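You operate a simulated robot arm through the tools that you are given. There is no shell and no other tool. Be economical: measure what you need, move in short steps, check, and stop when the job is done.

The job below is to be done with a simulated robot arm. You get a single attempt, and the scene is never put back.

Task
Take the tongs on the island bench top on the tester side and put it away on the corner table top. Then take the grey spill pad and leave it on the green desk top. Then fetch the yellow spill pad and set it on the corner table top. Then fetch the dustpan and set it on the short bench top. Then put the link block on the top of the chest of drawers. Then take the white blanket pack and leave it on the long bench top. Then take the orange waste can and leave it on the check bench top. Then take the hinged cell box and leave it on the short bench top. Keep to this order. Set down upright: link block, orange waste can.

It is judged by the outcome, as a careful person would: the job done as asked, and still so three seconds after it is handed in. It fails if anything else is knocked over, pushed out of place, dropped, spilled or broken. Flat cloth is picked up by pressing the open fingertips on it (5 to 10 N) and closing them slowly along it; thin cloth reads only 2 to 8 mm in the jaws.

Robot
A 5-joint arm with a two-finger parallel gripper on a trunk, on a base that drives. Base frame: it is fixed to the floor where the robot stands at the start and does not move with it; the origin is under the middle of the robot, x ahead of it, y to its left, z up; the surface under the hand at the start is at about z = 800. Lengths are in mm, angles in rad, forces in N, time in s.
It reaches about 1134 mm from its shoulder. Its first joint turns from -2.601 to 2.601 rad. Places, roughly: check bench top [1700, -1900, 800]; corner table top [-100, 2600, 800]; dustpan (13x13x11 cm) [1300, 500, 800]; green desk top [5700, -1100, 800]; grey spill pad (6x9x4 cm) [900, 100, 800]; hinged cell box (19x8x7 cm) [3700, 800, 800]; link block (14x5x7 cm) [2300, 500, 800]; long bench top [2400, 2500, 800]; orange waste can (10x14x13 cm) [2700, -200, 800]; short bench top [900, 2500, 800]; tongs (28x6x3 cm) [600, 100, 800]; top of the chest of drawers [3600, 400, 1100]; white blanket pack [2250, 750, 750]; yellow spill pad (6x9x4 cm) [600, 500, 800]. Payload 1.57 kg.
The TCP is the grasp point between the finger pads, 30 mm short of the fingertips. In the tool frame z runs along the fingers and y along their closing line. The gripper opens to 110 mm. The fingers are 24 mm wide and 12 mm thick; the gripper's body (48 by 112 mm) begins 78 mm behind the TCP.
Orientation is that of the tool frame in the base frame, as [roll, pitch, yaw] about the fixed x, y, z axes, in that order (R = Rz(yaw) Ry(pitch) Rx(roll)). With the fingers straight down and closing along the base's y, the tool's x points along the base's -x, its y along +y and its z along -z.

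Tools
- The arm moves only by the tool drive_tool. Its argument "series" is a list of rows, each a list of 2 entries, a list of its own where there are three numbers: the shift along the tool's x, y, z in units of 30 mm (1.0 is 30 mm), then the turn, a rotation vector about the tool's x, y, z in units of 4 degrees (1.0 is 4 degrees). In form: [[[dx, dy, dz], [rx, ry, rz]], ...]. A call has 1 to 12 rows; each row shifts and turns the commanded pose from where the row before left it, along the tool's axes as they then stand. "claw" is the finger opening in mm, from 0 to 110, set as the call begins (left out, the last holds). A call with a number of a shift or a turn outside -1 to 1 is refused whole. Each row takes 0.2 s and may step no farther than 50 mm and 0.15 rad from the row before; otherwise, or with a gripper value out of range, the whole call is refused. A pose out of reach is approached as far as the arm can. The call stops where the force on the tool passes 40 N (or 10 N more than at its start, if that is more) or the arm is blocked; 0.2 s more then pass. The fingers move at their own pace (about 72 mm/s each) and stop on an object; they squeeze with about 43 N. The grip force told is the motor's: it shows also when the fingers shut on nothing. Time passes only in rows, and 0.2 s behind the last, so rows that do not move let the fingers close. It gives the time, the measured TCP pose, the force on the tool (base axes), the opening and the grip force at its end, in the units of the frame above (readings bear some noise), with the torque about the TCP (base axes, N m) and any sound that the robot's microphone picked up.
- Cameras (640 x 400 px; columns grow to the right, rows downward): "scene" is now at [24.9, 203.1, 1761.4]; the picture's right is [0.21, -0.98, 0.00], its down [-0.80, -0.17, -0.58] and it looks along [0.57, 0.12, -0.81] (base axes); focal length 295 px, centre (320, 200). "wrist" rides on the gripper at [70, 16, -141] in the tool frame; the picture's right is [-0.23, 0.97, 0.00], its down [-0.86, -0.20, -0.48] and it looks along [-0.47, -0.11, 0.88] (tool axes); focal length 222 px, centre (320, 200). There is no depth. A picture from a camera that has moved, and an enlarged one, comes with that camera's place and axes in the base frame and with its lens.
- capture(camera): a new picture of that camera. No time passes.
- lift_body(by): slides the trunk up (or, below 0, down) by that many mm; the arm and the scene camera ride with it, the base frame stays. It gives what a move gives, with no picture.
- steer(legs): drives the robot by 1 to 6 legs, each [ahead, turn to the left] in mm and rad, along the robot's own axes; the way and the turn of a leg run together, so that a leg with both is an arc; at most 1500 mm and 3.142 rad a leg. The arm and the cameras ride along, it lands a little off, and it stops where it bumps. It gives what a move gives.
- pan_tilt(pan, tilt): turns the head with the scene camera to pan (to the left, within 2.705 rad either way) and tilt (down, from -0.506 to 1.204), counted from straight ahead of the robot. It gives what a move gives.
- inspect(camera, box): a new picture of the part [left, top, right, bottom] of that camera's present view, enlarged. No time passes.
- hand_in(): hands the job in; it is judged then, once.

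Go step by step. Nothing tells you exact positions but the pictures and the camera data: compare them with the known pose of the tool, close in by small moves and look again before you grip or let go. The budget is 483 turns and 220 pictures, counting those below and the enlarged ones. Unless the task says otherwise, let go and move clear before handing in, and close with one line.

The tools are called after "Request:" as a command line: name --argument value ..., lists and objects as JSON in quotes. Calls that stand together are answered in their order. drive_tool: Moves the arm, as the interface text tells. Its arguments: {"type":"object","properties":{"series":{"type":"array","items":{"type":"array"}},"claw":{"type":"number"}},"required":["series"]} The other tools are called the same way: lift_body (by) slides the trunk up or down; steer (legs) drives the base; pan_tilt (pan, tilt) turns the head that bears the scene camera; capture (camera) takes a picture; inspect (camera, box) takes an enlarged picture of a part of a camera's view; hand_in () hands the job in.

At the start:

```text
time_s: 0.0
tcp_pos: [668.8, 144.8, 1058.2]
tcp_rot: [-3.141, 0.0, 3.119]
contact_force: [-0.3, 0.3, -0.1]
torque: [-0.01, -0.02, -0.01]
finger_gap: 109.9
finger_force: 0.2
trunk travel left (down, up): [-791.0, 179.0]
robot x, y, heading: [3.5, 14.1, -0.003]
head pan, tilt: [0.213, 0.953]
```

scene: 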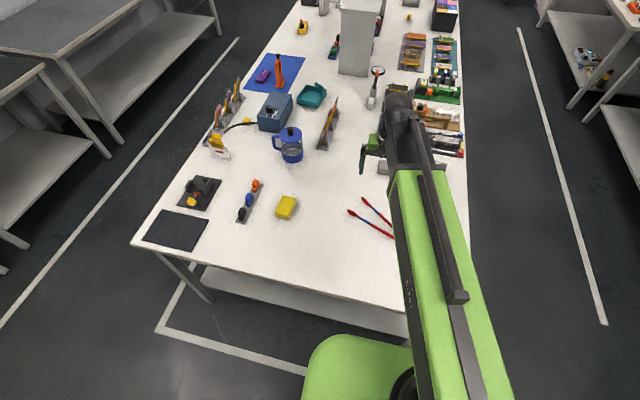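
wrist: 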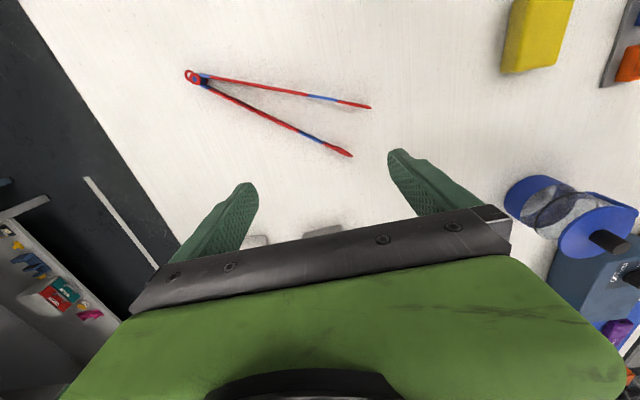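

I see the tongs at roughly (620, 90) on the island bench, with the hinge near (549, -22). I'll look around before moving.

Request:
pan_tilt --pan 1.4 --tilt 0.5

Request:
capture --camera "scene"

Request:
pan_tilt --pan 0.1 --tilt 0.5

Request:
capture --camera "scene"

Request:
pan_tilt --pan -1.2 --tilt 0.5

Request:
capture --camera "scene"

Request:
pan_tilt --pan 2.6 --tilt 0.5

Request:
capture --camera "scene"

```text
time_s: 1.4
tcp_pos: [669.4, 144.0, 1056.9]
tcp_rot: [-3.142, 0.001, 3.119]
contact_force: [-0.6, 0.4, 0.0]
torque: [0.0, 0.0, 0.03]
finger_gap: 110.0
finger_force: 0.0
trunk travel left (down, up): [-791.0, 179.0]
robot x, y, heading: [2.5, 16.4, -0.001]
head pan, tilt: [1.4, 0.499]
```

```text
217 pictures are left
camera scene: at [-30.6, 277.5, 1799.1], right [0.99, -0.17, 0.0], down [-0.08, -0.47, -0.88], along [0.15, 0.86, -0.48], focal length 295 px, centre (320, 200)
```

scene: 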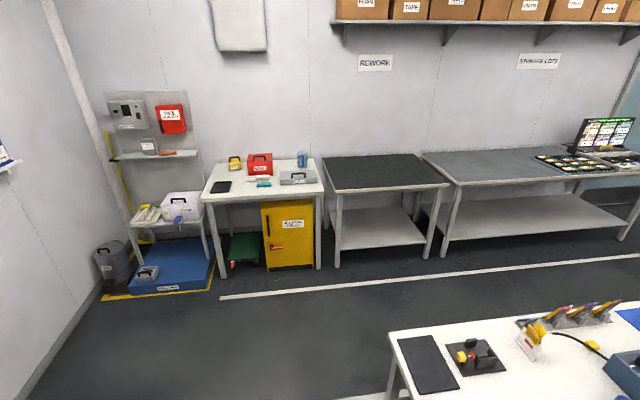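

```text
time_s: 2.9
tcp_pos: [669.1, 143.2, 1057.3]
tcp_rot: [3.141, 0.0, 3.122]
contact_force: [-0.1, 0.0, -0.2]
torque: [-0.01, 0.03, 0.02]
finger_gap: 110.2
finger_force: 0.2
trunk travel left (down, up): [-791.0, 179.0]
robot x, y, heading: [0.3, 19.3, 0.002]
head pan, tilt: [0.099, 0.499]
```

```text
216 pictures are left
camera scene: at [44.5, 196.9, 1799.1], right [0.1, -0.99, 0.0], down [-0.48, -0.05, -0.88], along [0.87, 0.09, -0.48], focal length 295 px, centre (320, 200)
```

scene: 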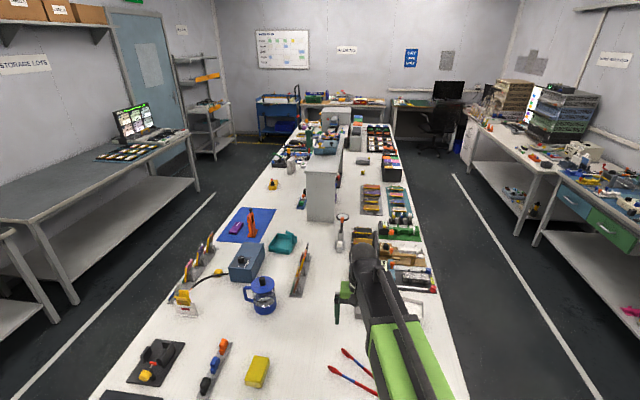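

```text
time_s: 4.3
tcp_pos: [668.8, 143.4, 1058.0]
tcp_rot: [3.141, 0.0, 3.121]
contact_force: [-0.4, 0.0, 0.0]
torque: [0.02, 0.03, -0.05]
finger_gap: 109.9
finger_force: 0.1
trunk travel left (down, up): [-791.0, 179.0]
robot x, y, heading: [2.3, 16.7, 0.001]
head pan, tilt: [-1.201, 0.499]
```

```text
215 pictures are left
camera scene: at [-13.0, 103.0, 1799.1], right [-0.93, -0.36, 0.0], down [-0.17, 0.45, -0.88], along [0.32, -0.82, -0.48], focal length 295 px, centre (320, 200)
```

scene: 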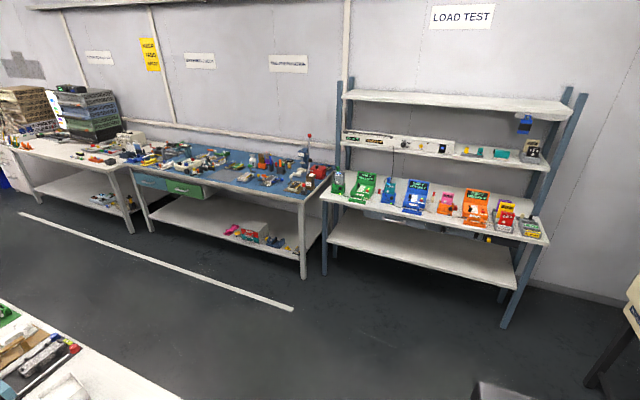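

```text
time_s: 7.5
tcp_pos: [667.9, 144.2, 1057.0]
tcp_rot: [3.142, 0.001, 3.12]
contact_force: [-0.2, -0.5, 0.8]
torque: [0.0, 0.0, 0.01]
finger_gap: 110.2
finger_force: 0.0
trunk travel left (down, up): [-791.0, 179.0]
robot x, y, heading: [-1.0, 19.7, -0.001]
head pan, tilt: [2.601, 0.499]
```

```text
214 pictures are left
camera scene: at [-124.1, 234.6, 1799.1], right [0.51, 0.86, 0.0], down [0.41, -0.25, -0.88], along [-0.75, 0.45, -0.48], focal length 295 px, centre (320, 200)
```

scene: 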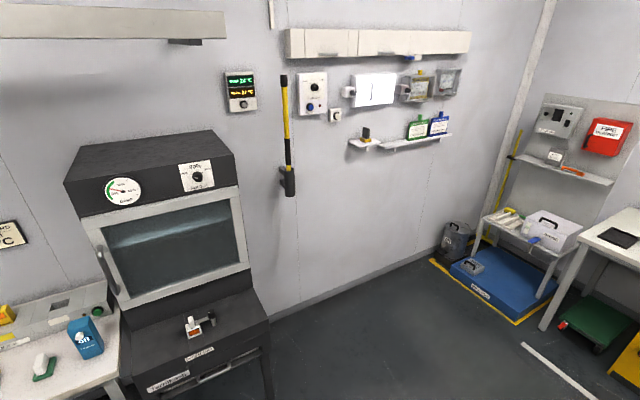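

I have a layout of the room now: the wall tables to the left (y≈2500), the island ahead, and the check bench to the right. Next I align the gripper over the tongs.

Request:
drive_tool --series '[[[0.69, -0.8, 0], [0, 0, 0]], [[0.69, -0.8, 0], [0, 0, 0]], [[0.69, -0.8, 0], [0, 0, 0]], [[0, 0, 0], [0, 0, -1]], [[0, 0, 0], [0, 0, -1]], [[0, 0, 0], [0, 0, -1]], [[0, 0, 0], [0, 0, -1]], [[0, 0, 0], [0, 0, -1]], [[0, 0, 0], [0, 0, -1]], [[0, 0, 0], [0, 0, -1]], [[0, 0, 0], [0, 0, -1]], [[0, 0, 0], [0, 0, -1]]]'

Request:
drive_tool --series '[[[0, 0, 1], [0, 0, -1]], [[0, 0, 1], [0, 0, -1]], [[0, 0, 1], [0, 0, -1]], [[0, 0, 1], [0, 0, -1]], [[0, 0, 0], [0, 0, -1]], [[0, 0, 0], [0, 0, -1]]]'

Request:
capture --camera "wrist"

```text
time_s: 10.1
tcp_pos: [605.9, 73.7, 1056.7]
tcp_rot: [-3.141, -0.001, -2.531]
contact_force: [-1.1, -0.5, -0.1]
torque: [0.0, 0.0, 0.02]
finger_gap: 110.1
finger_force: 0.0
trunk travel left (down, up): [-791.0, 179.0]
robot x, y, heading: [1.5, 16.1, 0.001]
head pan, tilt: [2.601, 0.499]
```

```text
time_s: 11.5
tcp_pos: [604.4, 73.8, 1057.7]
tcp_rot: [3.141, -0.001, -2.114]
contact_force: [0.0, 0.2, 0.9]
torque: [0.0, -0.01, 0.0]
finger_gap: 110.0
finger_force: 0.0
out of reach, approached as far as the arm can: row 1, 2, 3, 4
trunk travel left (down, up): [-791.0, 179.0]
robot x, y, heading: [1.7, 16.5, -0.002]
head pan, tilt: [2.601, 0.499]
```

```text
213 pictures are left
camera wrist: at [555.5, 20.9, 1198.8], right [-0.72, 0.7, 0.0], down [0.61, 0.63, 0.48], along [0.33, 0.34, -0.88], focal length 222 px, centre (320, 200)
```

wrist: 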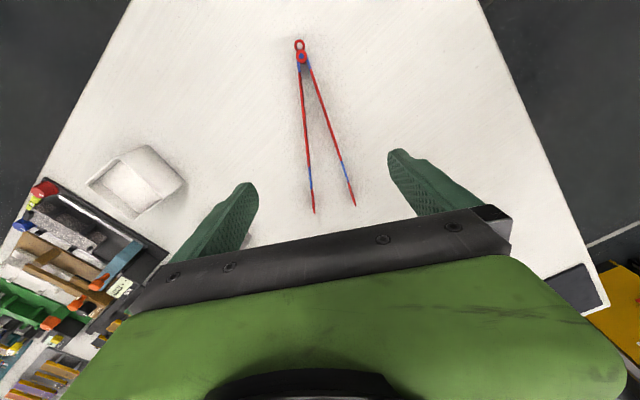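

The fingers are aligned with the tongs; the arm cannot reach lower on its own, so I lower the trunk after a small shift.

Request:
drive_tool --series '[[[0, -0.23, 0], [0, 0, 0]]]' --claw 90

Request:
lift_body --by -170

Request:
capture --camera "wrist"

```text
time_s: 11.9
tcp_pos: [611.5, 68.9, 1057.7]
tcp_rot: [3.141, 0.0, -2.116]
contact_force: [0.1, -0.2, 0.6]
torque: [0.04, 0.0, 0.02]
finger_gap: 90.2
finger_force: 0.1
trunk travel left (down, up): [-791.0, 179.0]
robot x, y, heading: [-0.6, 17.4, 0.002]
head pan, tilt: [2.601, 0.499]
```

```text
time_s: 13.8
tcp_pos: [612.4, 69.8, 887.0]
tcp_rot: [-3.141, 0.001, -2.116]
contact_force: [-0.6, 0.4, -0.6]
torque: [-0.01, -0.02, 0.02]
finger_gap: 90.3
finger_force: 0.0
trunk travel left (down, up): [-621.0, 349.0]
robot x, y, heading: [3.6, 11.9, -0.0]
head pan, tilt: [2.601, 0.499]
```

```text
212 pictures are left
camera wrist: at [561.8, 17.0, 1028.8], right [-0.72, 0.7, 0.0], down [0.61, 0.63, 0.48], along [0.33, 0.34, -0.88], focal length 222 px, centre (320, 200)
```

wrist: 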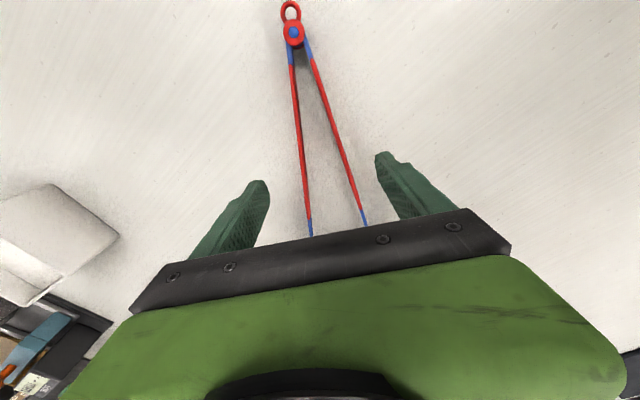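

Request:
lift_body --by -53

Request:
capture --camera "wrist"

```text
time_s: 14.7
tcp_pos: [612.1, 69.4, 835.1]
tcp_rot: [3.14, 0.0, -2.115]
contact_force: [1.0, -0.6, 0.3]
torque: [-0.01, 0.01, 0.01]
finger_gap: 89.8
finger_force: 0.0
trunk travel left (down, up): [-568.0, 402.0]
robot x, y, heading: [1.2, 11.4, 0.002]
head pan, tilt: [2.601, 0.499]
```

```text
211 pictures are left
camera wrist: at [561.8, 17.0, 975.8], right [-0.72, 0.7, 0.0], down [0.61, 0.63, 0.48], along [0.33, 0.34, -0.88], focal length 222 px, centre (320, 200)
```

wrist: 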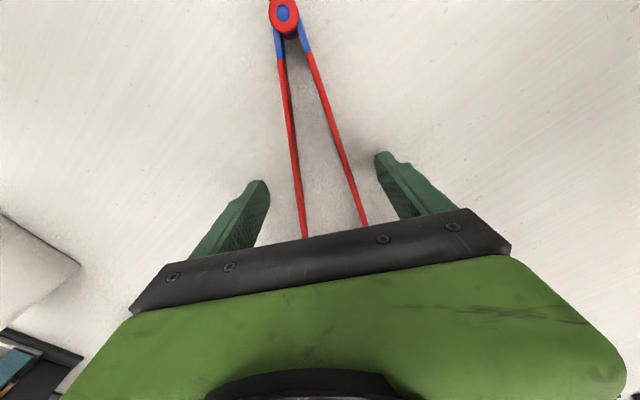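

Request:
drive_tool --series '[[[0, 0, 0.13], [0, 0, 0]], [[0, 0, 0], [0, 0, 0]]]'

Request:
drive_tool --series '[[[0, 0, 0], [0, 0, 0]], [[0, 0, 0], [0, 0, 0]], [[0, 0, 0], [0, 0, 0]], [[0, 0, 0], [0, 0, 0]], [[0, 0, 0], [0, 0, 0]]]' --claw 0

Request:
capture --camera "wrist"

```text
time_s: 15.3
tcp_pos: [611.8, 69.0, 834.1]
tcp_rot: [-3.141, -0.001, -2.116]
contact_force: [-0.1, -0.1, -0.9]
torque: [0.07, -0.01, -0.03]
finger_gap: 90.1
finger_force: 0.0
out of reach, approached as far as the arm can: row 1
trunk travel left (down, up): [-568.0, 402.0]
robot x, y, heading: [3.0, 15.0, -0.002]
head pan, tilt: [2.601, 0.499]
```

```text
time_s: 16.5
tcp_pos: [610.6, 69.1, 834.5]
tcp_rot: [3.138, 0.001, -2.115]
contact_force: [1.1, 0.6, 0.2]
torque: [0.01, 0.01, -0.03]
finger_gap: 11.4
finger_force: 29.0
trunk travel left (down, up): [-568.0, 402.0]
robot x, y, heading: [-0.5, 17.5, -0.002]
head pan, tilt: [2.601, 0.499]
```

```text
210 pictures are left
camera wrist: at [561.9, 17.0, 975.7], right [-0.72, 0.7, 0.0], down [0.61, 0.63, 0.48], along [0.33, 0.34, -0.88], focal length 222 px, centre (320, 200)
```

wrist: 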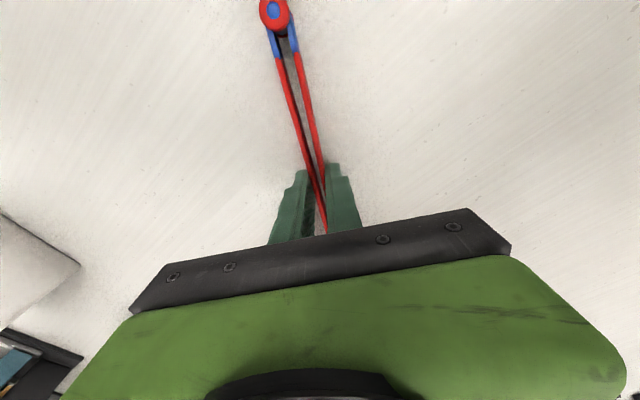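

The tongs are gripped with the jaws closed (11 mm). I lift and drive to the corner table.

Request:
lift_body --by 260

Request:
pan_tilt --pan 0.1 --tilt 0.8

Request:
steer --legs '[[-200, 0], [0, 1.45], [1300, 0]]'

Request:
capture --camera "scene"

Request:
capture --camera "wrist"

```text
time_s: 19.2
tcp_pos: [611.3, 69.7, 1094.3]
tcp_rot: [-3.141, 0.0, -2.114]
contact_force: [-0.2, -0.6, -1.4]
torque: [-0.05, 0.05, -0.03]
finger_gap: 11.3
finger_force: 29.1
trunk travel left (down, up): [-828.0, 142.0]
robot x, y, heading: [-0.4, 13.1, -0.0]
head pan, tilt: [2.601, 0.499]
```

```text
time_s: 21.5
tcp_pos: [612.7, 70.2, 1095.4]
tcp_rot: [-3.141, -0.002, -2.116]
contact_force: [0.7, -0.6, -1.5]
torque: [-0.02, 0.05, 0.0]
finger_gap: 11.1
finger_force: 29.5
trunk travel left (down, up): [-828.0, 142.0]
robot x, y, heading: [1.2, 14.4, 0.001]
head pan, tilt: [0.099, 0.799]
```

```text
time_s: 32.7
tcp_pos: [-16.8, 1925.8, 1094.8]
tcp_rot: [-3.14, 0.0, -0.657]
contact_force: [-0.6, -0.2, -0.7]
torque: [-0.04, -0.03, 0.03]
finger_gap: 11.5
finger_force: 28.8
trunk travel left (down, up): [-828.0, 142.0]
robot x, y, heading: [-32.3, 1312.4, 1.466]
head pan, tilt: [0.099, 0.799]
```

```text
209 pictures are left
camera scene: at [-207.1, 1369.2, 1810.2], right [1.0, -0.01, 0.0], down [-0.01, -0.72, -0.7], along [0.01, 0.7, -0.72], focal length 295 px, centre (320, 200)
```

scene: 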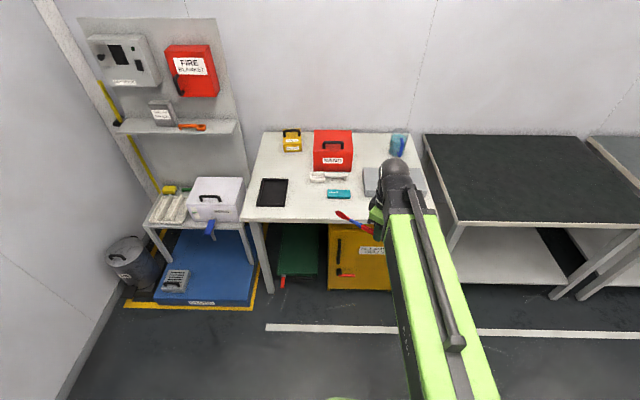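

```text
208 pictures are left
camera wrist: at [28.5, 1869.2, 1235.5], right [-0.78, -0.63, 0.0], down [-0.55, 0.68, 0.48], along [-0.3, 0.37, -0.88], focal length 222 px, centre (320, 200)
```

wrist: 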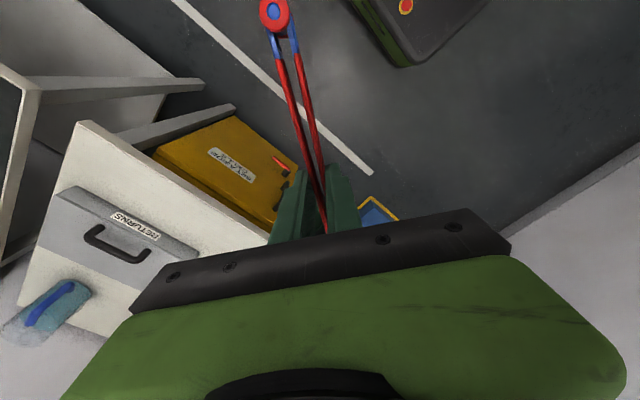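

The tongs hang secure and the corner table's front strip (y 2245–2365) is free. I drive closer and rotate the tongs along x.

Request:
steer --legs '[[320, 0]]'

Request:
drive_tool --series '[[[0, 0, 0], [0, 0, -1]], [[0, 0, 0], [0, 0, -1]], [[0, 0, 0], [0, 0, -1]], [[0, 0, 0], [0, 0, -1]], [[0, 0, 0], [0, 0, -1]], [[0, 0, 0], [0, 0, -1]], [[0, 0, 0], [0, 0, -1]], [[0, 0, 0], [0, 0, -1]], [[0, 0, 0], [0, 0, -1]], [[0, 0, 0], [0, 0, -0.4]]]'

Request:
capture --camera "wrist"

```text
time_s: 34.9
tcp_pos: [22.3, 2248.3, 1093.5]
tcp_rot: [3.142, -0.002, -0.667]
contact_force: [0.1, -0.5, -1.9]
torque: [-0.03, -0.03, 0.01]
finger_gap: 11.1
finger_force: 28.5
trunk travel left (down, up): [-828.0, 142.0]
robot x, y, heading: [2.4, 1633.5, 1.451]
head pan, tilt: [0.099, 0.799]
```

```text
time_s: 37.1
tcp_pos: [23.7, 2247.4, 1094.5]
tcp_rot: [3.14, 0.0, -0.007]
contact_force: [-0.6, 0.7, -1.3]
torque: [0.03, -0.03, 0.02]
finger_gap: 11.4
finger_force: 28.4
trunk travel left (down, up): [-828.0, 142.0]
robot x, y, heading: [4.0, 1634.0, 1.449]
head pan, tilt: [0.099, 0.799]
```

```text
207 pictures are left
camera wrist: at [92.8, 2229.6, 1235.7], right [-0.23, -0.97, 0.0], down [-0.85, 0.21, 0.48], along [-0.47, 0.11, -0.88], focal length 222 px, centre (320, 200)
```

wrist: 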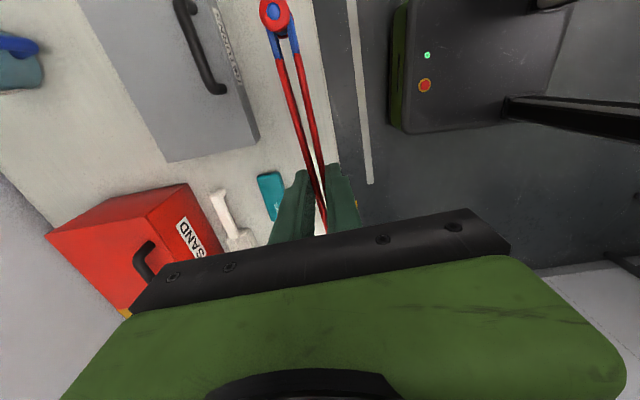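

Request:
drive_tool --series '[[[0.97, -0.36, 0], [0, 0, 0]], [[0.97, -0.36, 0], [0, 0, 0]], [[0.97, -0.36, 0], [0, 0, 0]], [[0.97, -0.36, 0], [0, 0, 0]]]'

Request:
lift_body --by -200

Request:
capture --camera "wrist"

Request:
capture --camera "scene"

```text
time_s: 38.1
tcp_pos: [140.0, 2289.9, 1094.4]
tcp_rot: [-3.141, 0.0, -0.01]
contact_force: [0.8, 0.8, -1.3]
torque: [0.0, -0.03, 0.02]
finger_gap: 11.3
finger_force: 28.6
trunk travel left (down, up): [-828.0, 142.0]
robot x, y, heading: [3.4, 1637.7, 1.459]
head pan, tilt: [0.099, 0.799]
```

```text
time_s: 40.2
tcp_pos: [140.2, 2290.0, 893.6]
tcp_rot: [-3.14, 0.0, -0.009]
contact_force: [0.4, -0.5, -0.6]
torque: [0.01, -0.01, 0.0]
finger_gap: 11.1
finger_force: 28.9
trunk travel left (down, up): [-628.0, 342.0]
robot x, y, heading: [3.9, 1630.1, 1.452]
head pan, tilt: [0.099, 0.799]
```

```text
206 pictures are left
camera wrist: at [209.3, 2271.8, 1035.8], right [-0.23, -0.97, 0.0], down [-0.85, 0.21, 0.48], along [-0.47, 0.11, -0.88], focal length 222 px, centre (320, 200)
```

wrist: 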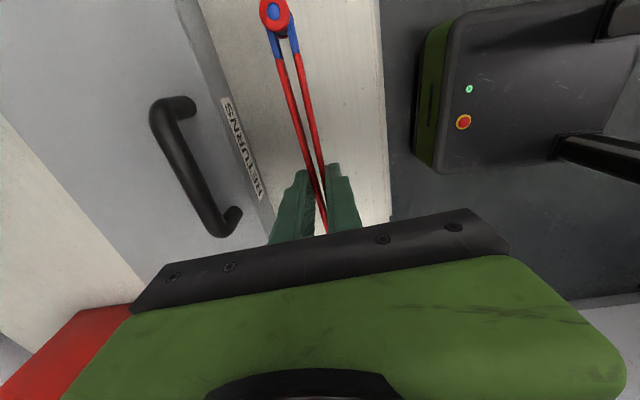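

```text
205 pictures are left
camera scene: at [-171.5, 1691.9, 1610.2], right [1.0, -0.02, 0.0], down [-0.01, -0.72, -0.7], along [0.01, 0.7, -0.72], focal length 295 px, centre (320, 200)
```

scene: 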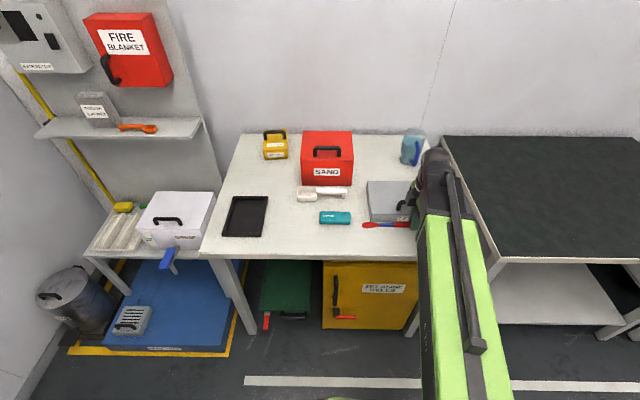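

Request:
lift_body --by -58

Request:
drive_tool --series '[[[0, 0, 0], [0, 0, 0]], [[0, 0, 0], [0, 0, 0]]]' --claw 30

Request:
capture --camera "wrist"

```text
time_s: 41.2
tcp_pos: [139.4, 2289.9, 836.2]
tcp_rot: [3.141, -0.001, -0.009]
contact_force: [-1.1, 0.6, -1.6]
torque: [-0.01, -0.04, 0.0]
finger_gap: 11.3
finger_force: 28.9
trunk travel left (down, up): [-570.0, 400.0]
robot x, y, heading: [0.5, 1633.6, 1.453]
head pan, tilt: [0.099, 0.799]
```

```text
time_s: 41.8
tcp_pos: [138.8, 2289.9, 836.7]
tcp_rot: [-3.142, 0.0, -0.009]
contact_force: [-0.3, -0.4, -0.1]
torque: [-0.01, -0.06, -0.02]
finger_gap: 34.5
finger_force: 5.0
trunk travel left (down, up): [-570.0, 400.0]
robot x, y, heading: [-1.8, 1635.4, 1.452]
head pan, tilt: [0.099, 0.799]
```

```text
204 pictures are left
camera wrist: at [209.3, 2271.8, 977.7], right [-0.23, -0.97, 0.0], down [-0.85, 0.21, 0.48], along [-0.47, 0.11, -0.88], focal length 222 px, centre (320, 200)
```

wrist: 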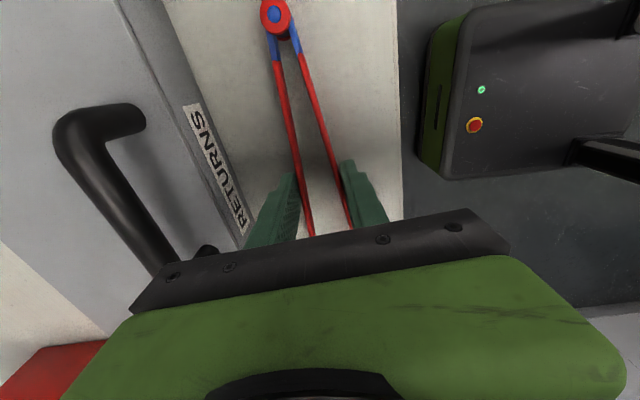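

Request:
drive_tool --series '[[[0, 0, 0], [0, 0, 0]], [[0, 0, 0], [0, 0, 0]]]' --claw 64

Request:
lift_body --by 250

Request:
capture --camera "wrist"

```text
time_s: 42.4
tcp_pos: [138.8, 2290.2, 836.4]
tcp_rot: [-3.141, 0.001, -0.008]
contact_force: [-0.6, -0.1, 0.0]
torque: [0.02, 0.03, 0.05]
finger_gap: 63.8
finger_force: 0.1
trunk travel left (down, up): [-570.0, 400.0]
robot x, y, heading: [0.1, 1632.4, 1.456]
head pan, tilt: [0.099, 0.799]
```

```text
time_s: 45.0
tcp_pos: [138.4, 2290.5, 1086.8]
tcp_rot: [3.141, 0.001, -0.01]
contact_force: [-0.1, 0.1, -0.1]
torque: [0.0, -0.01, 0.0]
finger_gap: 64.1
finger_force: 0.1
trunk travel left (down, up): [-820.0, 150.0]
robot x, y, heading: [1.5, 1634.0, 1.457]
head pan, tilt: [0.099, 0.799]
```

```text
203 pictures are left
camera wrist: at [209.2, 2271.7, 1227.7], right [-0.23, -0.97, 0.0], down [-0.85, 0.21, 0.48], along [-0.47, 0.11, -0.88], focal length 222 px, centre (320, 200)
```

wrist: 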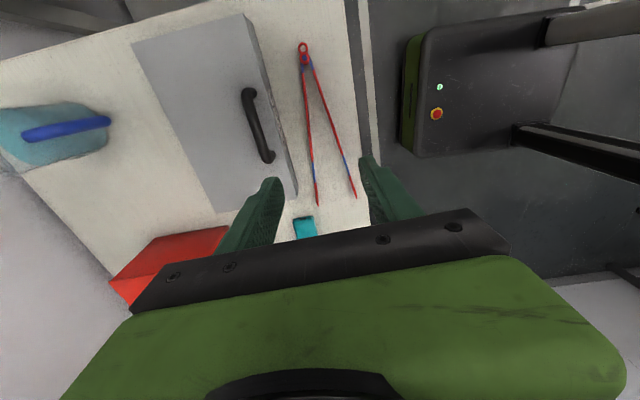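

The tongs are placed. I return to the island for the grey pad.

Request:
steer --legs '[[-1300, 0], [-300, 0], [0, -1.455], [250, 0]]'

Request:
pan_tilt --pan 0.0 --tilt 0.9

Request:
capture --camera "scene"

Request:
capture --camera "wrist"

```text
time_s: 58.2
tcp_pos: [717.2, -17.7, 1087.8]
tcp_rot: [-3.14, 0.0, -1.447]
contact_force: [-0.6, -0.3, -0.1]
torque: [0.05, -0.05, 0.0]
finger_gap: 64.1
finger_force: 0.0
trunk travel left (down, up): [-820.0, 150.0]
robot x, y, heading: [49.9, 11.2, 0.052]
head pan, tilt: [0.099, 0.799]
stopped in leg 4: the robot was blocked; the commanded pose is now the measured one
```

```text
time_s: 58.9
tcp_pos: [718.8, -17.1, 1086.7]
tcp_rot: [3.141, -0.001, -1.444]
contact_force: [-0.4, 0.5, -0.5]
torque: [0.02, -0.02, 0.0]
finger_gap: 64.0
finger_force: 0.0
trunk travel left (down, up): [-820.0, 150.0]
robot x, y, heading: [53.3, 12.5, 0.055]
head pan, tilt: [0.0, 0.901]
```

```text
202 pictures are left
camera scene: at [72.3, 185.3, 1794.3], right [0.05, -1.0, 0.0], down [-0.78, -0.04, -0.62], along [0.62, 0.03, -0.78], focal length 295 px, centre (320, 200)
```

scene: 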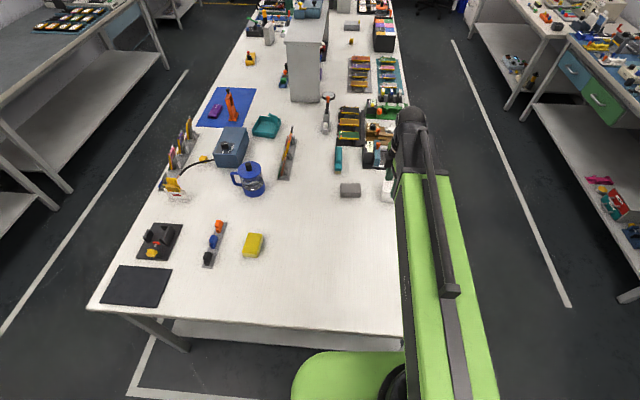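

```text
201 pictures are left
camera wrist: at [712.4, -89.5, 1227.7], right [-0.99, 0.1, 0.0], down [0.09, 0.87, 0.48], along [0.05, 0.48, -0.88], focal length 222 px, centre (320, 200)
```

wrist: 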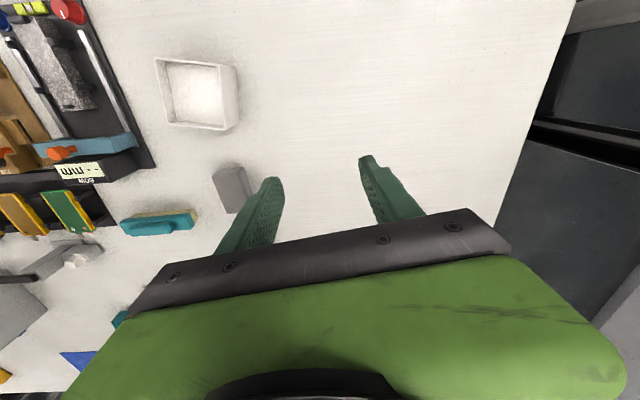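

The grey pad is at about (904, 85), long side along y. I move over it.

Request:
drive_tool --series '[[[-0.316, -0.816, 0], [0, 0, 0]], [[-0.316, -0.816, 0], [0, 0, 0]], [[-0.316, -0.816, 0], [0, 0, 0]], [[-0.316, -0.816, 0], [0, 0, 0]], [[-0.316, -0.816, 0], [0, 0, 0]], [[-0.316, -0.816, 0], [0, 0, 0]], [[-0.316, -0.816, 0], [0, 0, 0]], [[-0.316, -0.816, 0], [0, 0, 0]]]' --claw 95

Request:
capture --camera "wrist"

```text
time_s: 60.7
tcp_pos: [905.3, 82.7, 1086.2]
tcp_rot: [3.141, -0.002, -1.447]
contact_force: [0.4, -0.6, 0.4]
torque: [-0.03, 0.06, -0.01]
finger_gap: 95.3
finger_force: 0.1
trunk travel left (down, up): [-820.0, 150.0]
robot x, y, heading: [50.3, 8.9, 0.052]
head pan, tilt: [0.0, 0.901]
```

```text
200 pictures are left
camera wrist: at [898.3, 11.1, 1227.5], right [-0.99, 0.1, 0.0], down [0.09, 0.87, 0.48], along [0.05, 0.48, -0.88], focal length 222 px, centre (320, 200)
```

wrist: 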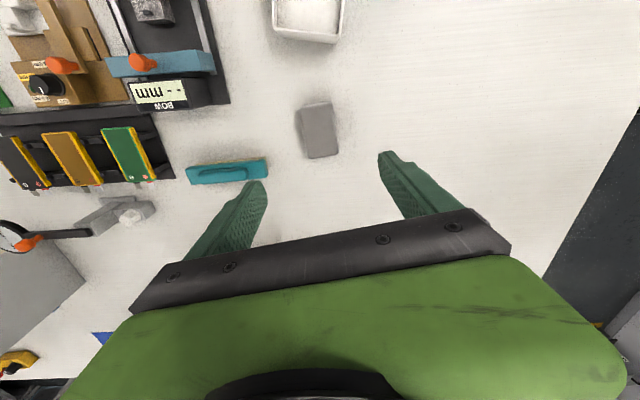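

Request:
drive_tool --series '[[[-0.27, -0.1, 0], [0, 0, 0.95]], [[0, 0, 0], [0, 0, 0]]]'

Request:
lift_body --by -200

Request:
capture --camera "wrist"

```text
time_s: 61.3
tcp_pos: [906.7, 92.2, 1086.2]
tcp_rot: [-3.141, 0.001, -1.514]
contact_force: [0.9, -0.2, 0.4]
torque: [-0.03, 0.0, 0.0]
finger_gap: 94.9
finger_force: 0.0
trunk travel left (down, up): [-820.0, 150.0]
robot x, y, heading: [50.5, 14.7, 0.051]
head pan, tilt: [0.0, 0.901]
```

```text
time_s: 63.5
tcp_pos: [908.5, 92.7, 887.5]
tcp_rot: [-3.141, 0.0, -1.512]
contact_force: [-0.6, 0.3, 1.0]
torque: [0.0, 0.02, -0.01]
finger_gap: 95.2
finger_force: 0.1
trunk travel left (down, up): [-620.0, 350.0]
robot x, y, heading: [50.5, 13.3, 0.048]
head pan, tilt: [0.0, 0.901]
```

```text
199 pictures are left
camera wrist: at [894.9, 20.4, 1027.8], right [-0.99, 0.17, 0.0], down [0.15, 0.87, 0.48], along [0.08, 0.47, -0.88], focal length 222 px, centre (320, 200)
```

wrist: 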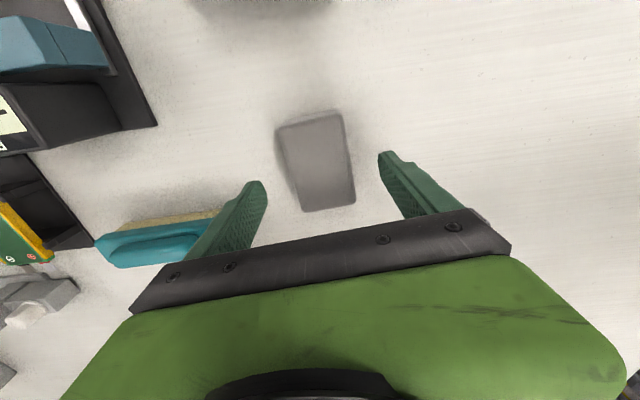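

Request:
lift_body --by -54

Request:
drive_tool --series '[[[0, 0, 0], [0, 0, 0]], [[0, 0, 0], [0, 0, 0]], [[0, 0, 0], [0, 0, 0]], [[0, 0, 0], [0, 0, 0]]]' --claw 0

Request:
lift_body --by 100

Request:
capture --camera "wrist"

```text
time_s: 64.4
tcp_pos: [908.1, 91.0, 832.9]
tcp_rot: [-3.141, -0.001, -1.514]
contact_force: [-0.2, -0.5, -0.2]
torque: [0.0, -0.02, 0.0]
finger_gap: 94.9
finger_force: 0.0
trunk travel left (down, up): [-566.0, 404.0]
robot x, y, heading: [53.3, 10.8, 0.055]
head pan, tilt: [0.0, 0.901]
```

```text
time_s: 65.4
tcp_pos: [906.7, 93.1, 831.6]
tcp_rot: [3.141, 0.0, -1.512]
contact_force: [0.5, -0.9, 0.4]
torque: [-0.02, 0.01, -0.02]
finger_gap: 56.9
finger_force: 43.5
trunk travel left (down, up): [-566.0, 404.0]
robot x, y, heading: [52.2, 10.5, 0.052]
head pan, tilt: [0.0, 0.901]
```

```text
time_s: 66.8
tcp_pos: [907.5, 92.7, 931.6]
tcp_rot: [-3.141, -0.001, -1.513]
contact_force: [0.3, -0.3, 0.8]
torque: [0.01, -0.01, 0.05]
finger_gap: 57.1
finger_force: 42.9
trunk travel left (down, up): [-666.0, 304.0]
robot x, y, heading: [50.2, 12.8, 0.05]
head pan, tilt: [0.0, 0.901]
```

```text
198 pictures are left
camera wrist: at [895.0, 20.4, 1073.6], right [-0.99, 0.17, 0.0], down [0.15, 0.87, 0.48], along [0.08, 0.47, -0.88], focal length 222 px, centre (320, 200)
```

wrist: 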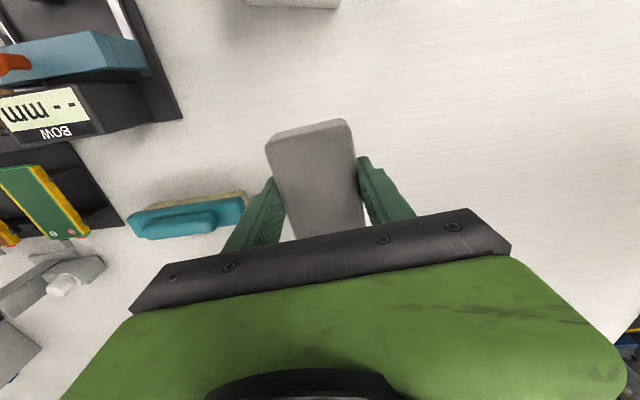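

The pad is gripped (57 mm). I raise it, retract the arm, and drive around to the right aisle toward the green desk.

Request:
lift_body --by 170

Request:
drive_tool --series '[[[0, 1, 0], [0, 0, 0]], [[0, 1, 0], [0, 0, 0]], [[0, 1, 0], [0, 0, 0]], [[0, 1, 0], [0, 0, 0]], [[0, 1, 0], [0, 0, 0]], [[0, 1, 0], [0, 0, 0]], [[0, 1, 0], [0, 0, 0]], [[0, 1, 0], [0, 0, 0]], [[0, 1, 0], [0, 0, 0]], [[0, 1, 0], [0, 0, 0]]]'

Request:
steer --legs '[[-550, 0], [0, -0.84], [1220, 0], [0, 0.787]]'

Request:
pan_tilt --pan 0.0 --tilt 0.5

Request:
capture --camera "scene"

```text
time_s: 68.7
tcp_pos: [906.8, 92.5, 1102.1]
tcp_rot: [-3.141, 0.0, -1.514]
contact_force: [0.2, -1.0, -0.5]
torque: [-0.02, -0.03, -0.04]
finger_gap: 57.0
finger_force: 42.6
trunk travel left (down, up): [-836.0, 134.0]
robot x, y, heading: [53.9, 10.8, 0.053]
head pan, tilt: [0.0, 0.901]
```

```text
time_s: 70.9
tcp_pos: [621.3, 73.5, 1102.8]
tcp_rot: [3.141, 0.001, -1.514]
contact_force: [-0.8, -0.1, 0.3]
torque: [0.01, 0.03, -0.01]
finger_gap: 56.8
finger_force: 42.6
out of reach, approached as far as the arm can: row 10
trunk travel left (down, up): [-836.0, 134.0]
robot x, y, heading: [53.1, 11.6, 0.048]
head pan, tilt: [0.0, 0.901]
```

```text
time_s: 84.0
tcp_pos: [930.5, -846.6, 1103.6]
tcp_rot: [3.14, 0.002, -1.567]
contact_force: [-0.2, -1.4, 1.0]
torque: [0.09, -0.04, 0.01]
finger_gap: 57.0
finger_force: 43.1
trunk travel left (down, up): [-836.0, 134.0]
robot x, y, heading: [358.4, -845.3, -0.013]
head pan, tilt: [0.0, 0.901]
```

```text
time_s: 84.9
tcp_pos: [932.2, -843.0, 1102.2]
tcp_rot: [3.138, 0.0, -1.568]
contact_force: [-0.6, 0.0, -0.1]
torque: [0.03, 0.0, -0.04]
finger_gap: 56.8
finger_force: 43.0
trunk travel left (down, up): [-836.0, 134.0]
robot x, y, heading: [360.4, -849.1, -0.019]
head pan, tilt: [0.0, 0.499]
```

```text
197 pictures are left
camera scene: at [405.9, -676.7, 1844.1], right [-0.02, -1.0, 0.0], down [-0.48, 0.01, -0.88], along [0.88, -0.01, -0.48], focal length 295 px, centre (320, 200)
```

scene: 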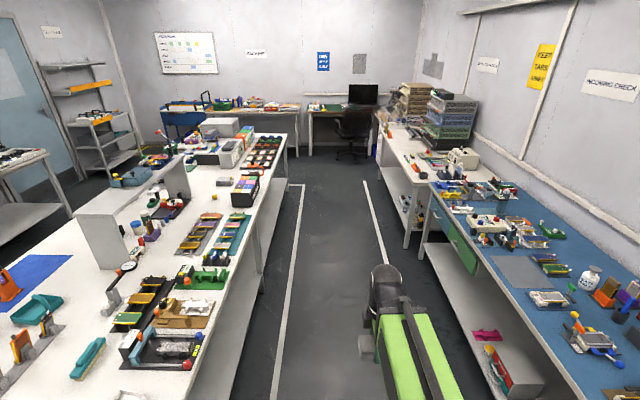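

Request:
steer --legs '[[1500, 0.0], [1500, 0.0]]'

Request:
capture --camera "scene"

```text
time_s: 99.5
tcp_pos: [3956.7, -900.5, 1102.2]
tcp_rot: [3.138, 0.001, -1.568]
contact_force: [-0.3, -0.5, -0.7]
torque: [-0.02, 0.0, 0.04]
finger_gap: 56.9
finger_force: 43.5
trunk travel left (down, up): [-836.0, 134.0]
robot x, y, heading: [3383.9, -903.6, -0.015]
head pan, tilt: [0.0, 0.499]
```

```text
196 pictures are left
camera scene: at [3432.0, -732.8, 1844.1], right [-0.02, -1.0, 0.0], down [-0.48, 0.01, -0.88], along [0.88, -0.01, -0.48], focal length 295 px, centre (320, 200)
```

scene: 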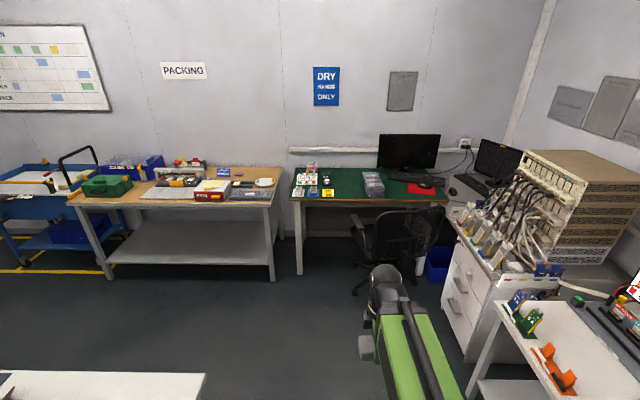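

The desk front edge is near x≈5355, with free space around (5480, -970). The chair is at the right, so I approach with the base to the left of it.

Request:
steer --legs '[[0, 0.137], [1080, 0], [0, -0.12]]'

Request:
pan_tilt --pan 0.0 --tilt 0.8

Request:
capture --camera "scene"

```text
time_s: 106.2
tcp_pos: [5020.0, -748.2, 1103.1]
tcp_rot: [3.139, 0.0, -1.538]
contact_force: [-0.7, 0.3, -0.1]
torque: [-0.04, 0.0, -0.03]
finger_gap: 57.2
finger_force: 42.7
trunk travel left (down, up): [-836.0, 134.0]
robot x, y, heading: [4448.9, -771.2, 0.02]
head pan, tilt: [0.0, 0.499]
```

```text
time_s: 107.0
tcp_pos: [5021.0, -748.3, 1103.6]
tcp_rot: [3.139, -0.001, -1.539]
contact_force: [-0.5, 0.3, -0.5]
torque: [-0.01, 0.03, -0.01]
finger_gap: 56.7
finger_force: 42.8
trunk travel left (down, up): [-836.0, 134.0]
robot x, y, heading: [4443.0, -772.0, 0.021]
head pan, tilt: [0.0, 0.799]
```

```text
195 pictures are left
camera scene: at [4479.8, -599.4, 1818.2], right [0.02, -1.0, 0.0], down [-0.72, -0.01, -0.7], along [0.7, 0.01, -0.72], focal length 295 px, centre (320, 200)
```

scene: 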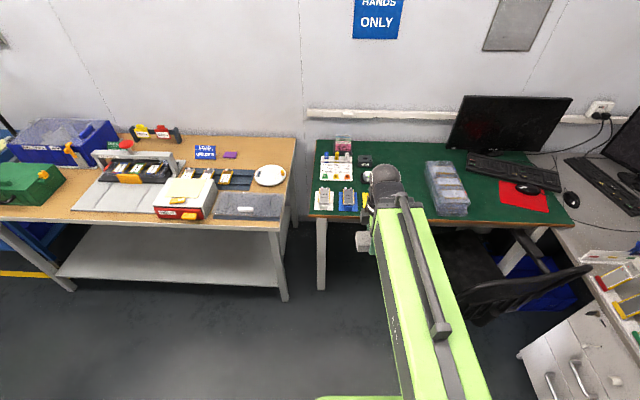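

Request:
steer --legs '[[180, 0]]'

Request:
drive_tool --series '[[[0.818, -0.94, 0], [0, 0, 0]], [[0.818, -0.94, 0], [0, 0, 0]], [[0.818, -0.94, 0], [0, 0, 0]], [[0.818, -0.94, 0], [0, 0, 0]], [[0.818, -0.94, 0], [0, 0, 0]], [[0.818, -0.94, 0], [0, 0, 0]], [[0.818, -0.94, 0], [0, 0, 0]], [[0.818, -0.94, 0], [0, 0, 0]], [[0.818, -0.94, 0], [0, 0, 0]], [[0.818, -0.94, 0], [0, 0, 0]]]'

Request:
capture --camera "wrist"

Request:
capture --camera "scene"

```text
time_s: 108.5
tcp_pos: [5206.5, -745.1, 1101.4]
tcp_rot: [3.137, 0.001, -1.538]
contact_force: [0.2, 0.4, -0.3]
torque: [-0.01, 0.02, 0.02]
finger_gap: 57.1
finger_force: 43.2
trunk travel left (down, up): [-836.0, 134.0]
robot x, y, heading: [4631.9, -770.7, 0.017]
head pan, tilt: [0.0, 0.799]
```

```text
time_s: 110.7
tcp_pos: [5494.5, -981.1, 1102.3]
tcp_rot: [3.136, 0.002, -1.539]
contact_force: [0.6, -0.4, 0.4]
torque: [0.01, -0.01, 0.02]
finger_gap: 56.9
finger_force: 43.6
trunk travel left (down, up): [-836.0, 134.0]
robot x, y, heading: [4636.6, -771.6, 0.023]
head pan, tilt: [0.0, 0.799]
```

```text
194 pictures are left
camera wrist: at [5481.8, -1052.2, 1243.4], right [-0.98, 0.2, 0.0], down [0.17, 0.86, 0.48], along [0.09, 0.47, -0.88], focal length 222 px, centre (320, 200)
```

wrist: 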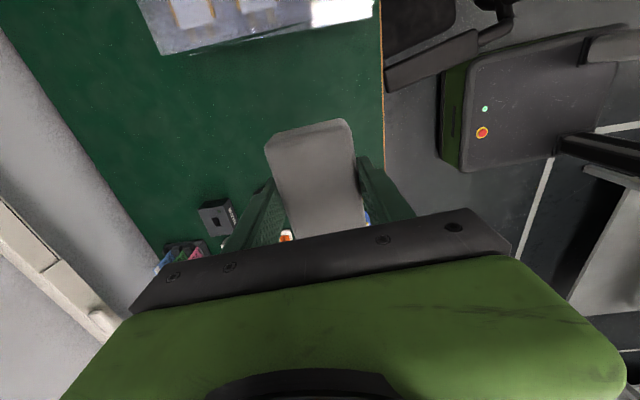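

```text
193 pictures are left
camera scene: at [4664.1, -596.4, 1818.2], right [0.02, -1.0, 0.0], down [-0.72, -0.01, -0.7], along [0.7, 0.01, -0.72], focal length 295 px, centre (320, 200)
```

scene: 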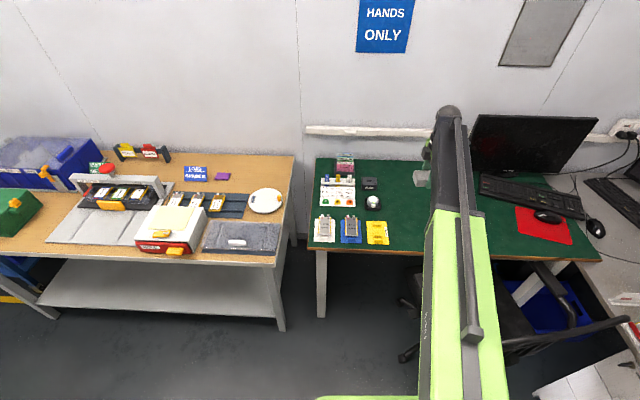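

The pad hovers over free green desktop between the yellow item and the case. I lower it.

Request:
drive_tool --series '[[[0.4, 0, 0], [0, 0, 0]]]'

Request:
lift_body --by -240

Request:
capture --camera "wrist"

Request:
capture --camera "scene"

```text
time_s: 111.1
tcp_pos: [5494.5, -992.9, 1100.8]
tcp_rot: [3.139, -0.001, -1.539]
contact_force: [-0.5, 0.2, -0.2]
torque: [0.02, -0.01, 0.02]
finger_gap: 57.0
finger_force: 42.5
trunk travel left (down, up): [-836.0, 134.0]
robot x, y, heading: [4630.7, -768.8, 0.018]
head pan, tilt: [0.0, 0.799]
```

```text
time_s: 113.6
tcp_pos: [5494.0, -993.1, 862.5]
tcp_rot: [3.14, 0.0, -1.54]
contact_force: [-0.7, -0.4, -0.8]
torque: [-0.01, -0.01, 0.0]
finger_gap: 57.1
finger_force: 42.8
trunk travel left (down, up): [-596.0, 374.0]
robot x, y, heading: [4633.2, -768.0, 0.017]
head pan, tilt: [0.0, 0.799]
```

```text
192 pictures are left
camera wrist: at [5481.0, -1064.3, 1003.9], right [-0.98, 0.2, 0.0], down [0.17, 0.86, 0.48], along [0.09, 0.47, -0.88], focal length 222 px, centre (320, 200)
```

wrist: 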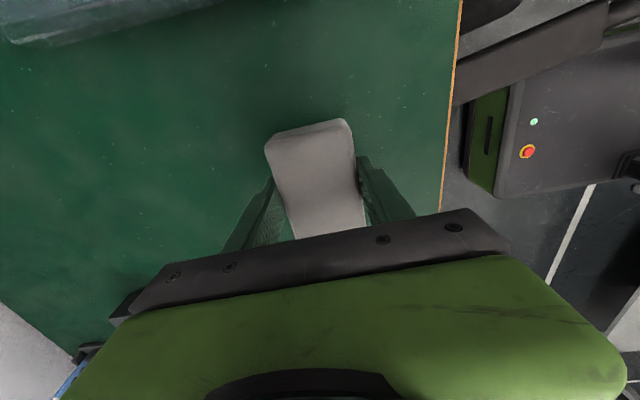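

```text
191 pictures are left
camera scene: at [4663.5, -596.0, 1578.2], right [0.02, -1.0, 0.0], down [-0.72, -0.01, -0.7], along [0.7, 0.01, -0.72], focal length 295 px, centre (320, 200)
```

scene: 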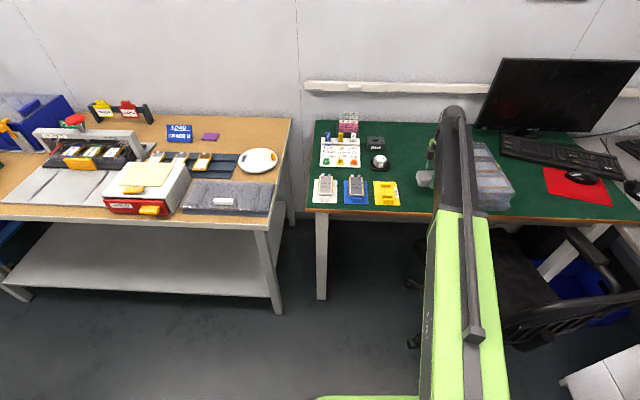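

Request:
lift_body --by -24

Request:
lift_body --by -6

```text
time_s: 114.3
tcp_pos: [5494.6, -993.1, 839.1]
tcp_rot: [3.138, 0.0, -1.539]
contact_force: [-0.3, -0.1, 0.4]
torque: [0.03, -0.05, 0.01]
finger_gap: 57.0
finger_force: 42.9
trunk travel left (down, up): [-572.0, 398.0]
robot x, y, heading: [4633.9, -768.4, 0.017]
head pan, tilt: [0.0, 0.799]
```

```text
time_s: 114.8
tcp_pos: [5493.5, -993.2, 832.8]
tcp_rot: [3.138, -0.001, -1.539]
contact_force: [0.1, 0.7, 0.1]
torque: [0.01, -0.01, 0.01]
finger_gap: 57.2
finger_force: 43.3
trunk travel left (down, up): [-566.0, 404.0]
robot x, y, heading: [4636.0, -770.7, 0.021]
head pan, tilt: [0.0, 0.799]
```

Request:
drive_tool --series '[[[0, 0, 0], [0, 0, 0]], [[0, 0, 0], [0, 0, 0]]]' --claw 85

Request:
lift_body --by 260

Request:
capture --camera "wrist"

```text
time_s: 115.5
tcp_pos: [5493.6, -992.5, 832.5]
tcp_rot: [3.139, 0.0, -1.538]
contact_force: [-0.2, -0.4, -0.9]
torque: [0.0, 0.0, -0.01]
finger_gap: 85.1
finger_force: 0.1
trunk travel left (down, up): [-566.0, 404.0]
robot x, y, heading: [4632.3, -773.0, 0.017]
head pan, tilt: [0.0, 0.799]
```

```text
time_s: 118.1
tcp_pos: [5493.6, -993.3, 1093.3]
tcp_rot: [3.139, 0.0, -1.54]
contact_force: [-0.1, 0.4, 0.1]
torque: [0.0, -0.02, -0.02]
finger_gap: 85.2
finger_force: 0.1
trunk travel left (down, up): [-826.0, 144.0]
robot x, y, heading: [4633.6, -767.6, 0.016]
head pan, tilt: [0.0, 0.799]
```

```text
190 pictures are left
camera wrist: at [5481.0, -1064.3, 1233.8], right [-0.98, 0.2, 0.0], down [0.17, 0.86, 0.48], along [0.09, 0.47, -0.88], focal length 222 px, centre (320, 200)
```

wrist: 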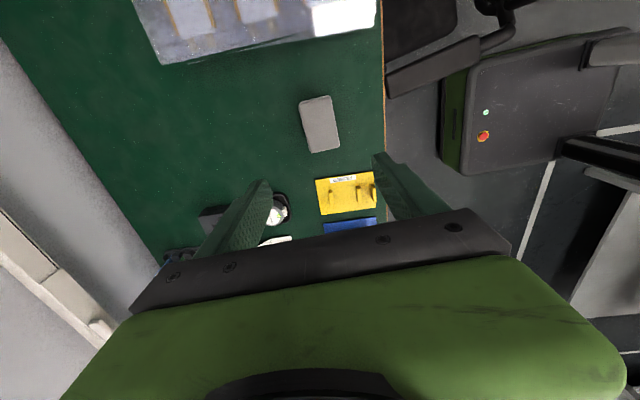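

The grey pad lies flat on the green desk. I retract and reverse back along the aisle for the yellow pad.

Request:
drive_tool --series '[[[-0.807, 0.927, 0], [0, 0, 0]], [[-0.807, 0.927, 0], [0, 0, 0]], [[-0.807, 0.927, 0], [0, 0, 0]], [[-0.807, 0.927, 0], [0, 0, 0]], [[-0.807, 0.927, 0], [0, 0, 0]], [[-0.807, 0.927, 0], [0, 0, 0]], [[-0.807, 0.927, 0], [0, 0, 0]], [[-0.807, 0.927, 0], [0, 0, 0]], [[-0.807, 0.927, 0], [0, 0, 0]], [[-0.807, 0.927, 0], [0, 0, 0]]]'

Request:
steer --legs '[[-1450, 0], [-1450, 0], [-1380, 0]]'

```text
time_s: 120.3
tcp_pos: [5206.9, -760.9, 1093.4]
tcp_rot: [3.137, 0.0, -1.541]
contact_force: [0.5, -0.7, -0.3]
torque: [-0.04, 0.01, 0.01]
finger_gap: 85.2
finger_force: 0.1
out of reach, approached as far as the arm can: row 7
trunk travel left (down, up): [-826.0, 144.0]
robot x, y, heading: [4631.5, -769.9, 0.022]
head pan, tilt: [0.0, 0.799]
```

```text
time_s: 140.8
tcp_pos: [921.3, -808.2, 1092.4]
tcp_rot: [3.138, -0.001, -1.534]
contact_force: [1.0, 0.2, -0.2]
torque: [0.0, -0.02, -0.04]
finger_gap: 85.0
finger_force: 0.0
trunk travel left (down, up): [-826.0, 144.0]
robot x, y, heading: [342.7, -818.6, 0.025]
head pan, tilt: [0.0, 0.799]
```

Request:
steer --legs '[[0, -0.8], [-1180, 0], [0, 1.315], [450, 0], [0, -0.54], [120, 0]]'

Request:
capture --camera "scene"

```text
time_s: 156.9
tcp_pos: [587.1, 231.0, 1090.9]
tcp_rot: [3.137, 0.0, -1.57]
contact_force: [-0.3, -0.4, -0.3]
torque: [0.0, 0.06, 0.0]
finger_gap: 85.0
finger_force: 0.0
trunk travel left (down, up): [-826.0, 144.0]
robot x, y, heading: [11.2, 234.2, -0.008]
head pan, tilt: [0.0, 0.799]
```

```text
189 pictures are left
camera scene: at [47.9, 407.9, 1808.1], right [-0.01, -1.0, 0.0], down [-0.72, 0.01, -0.7], along [0.7, -0.01, -0.72], focal length 295 px, centre (320, 200)
```

scene: 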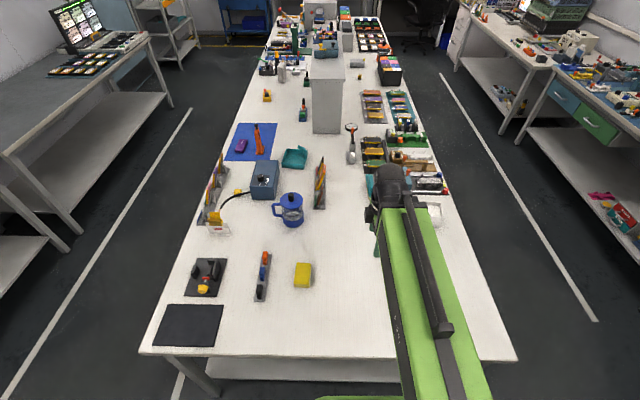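

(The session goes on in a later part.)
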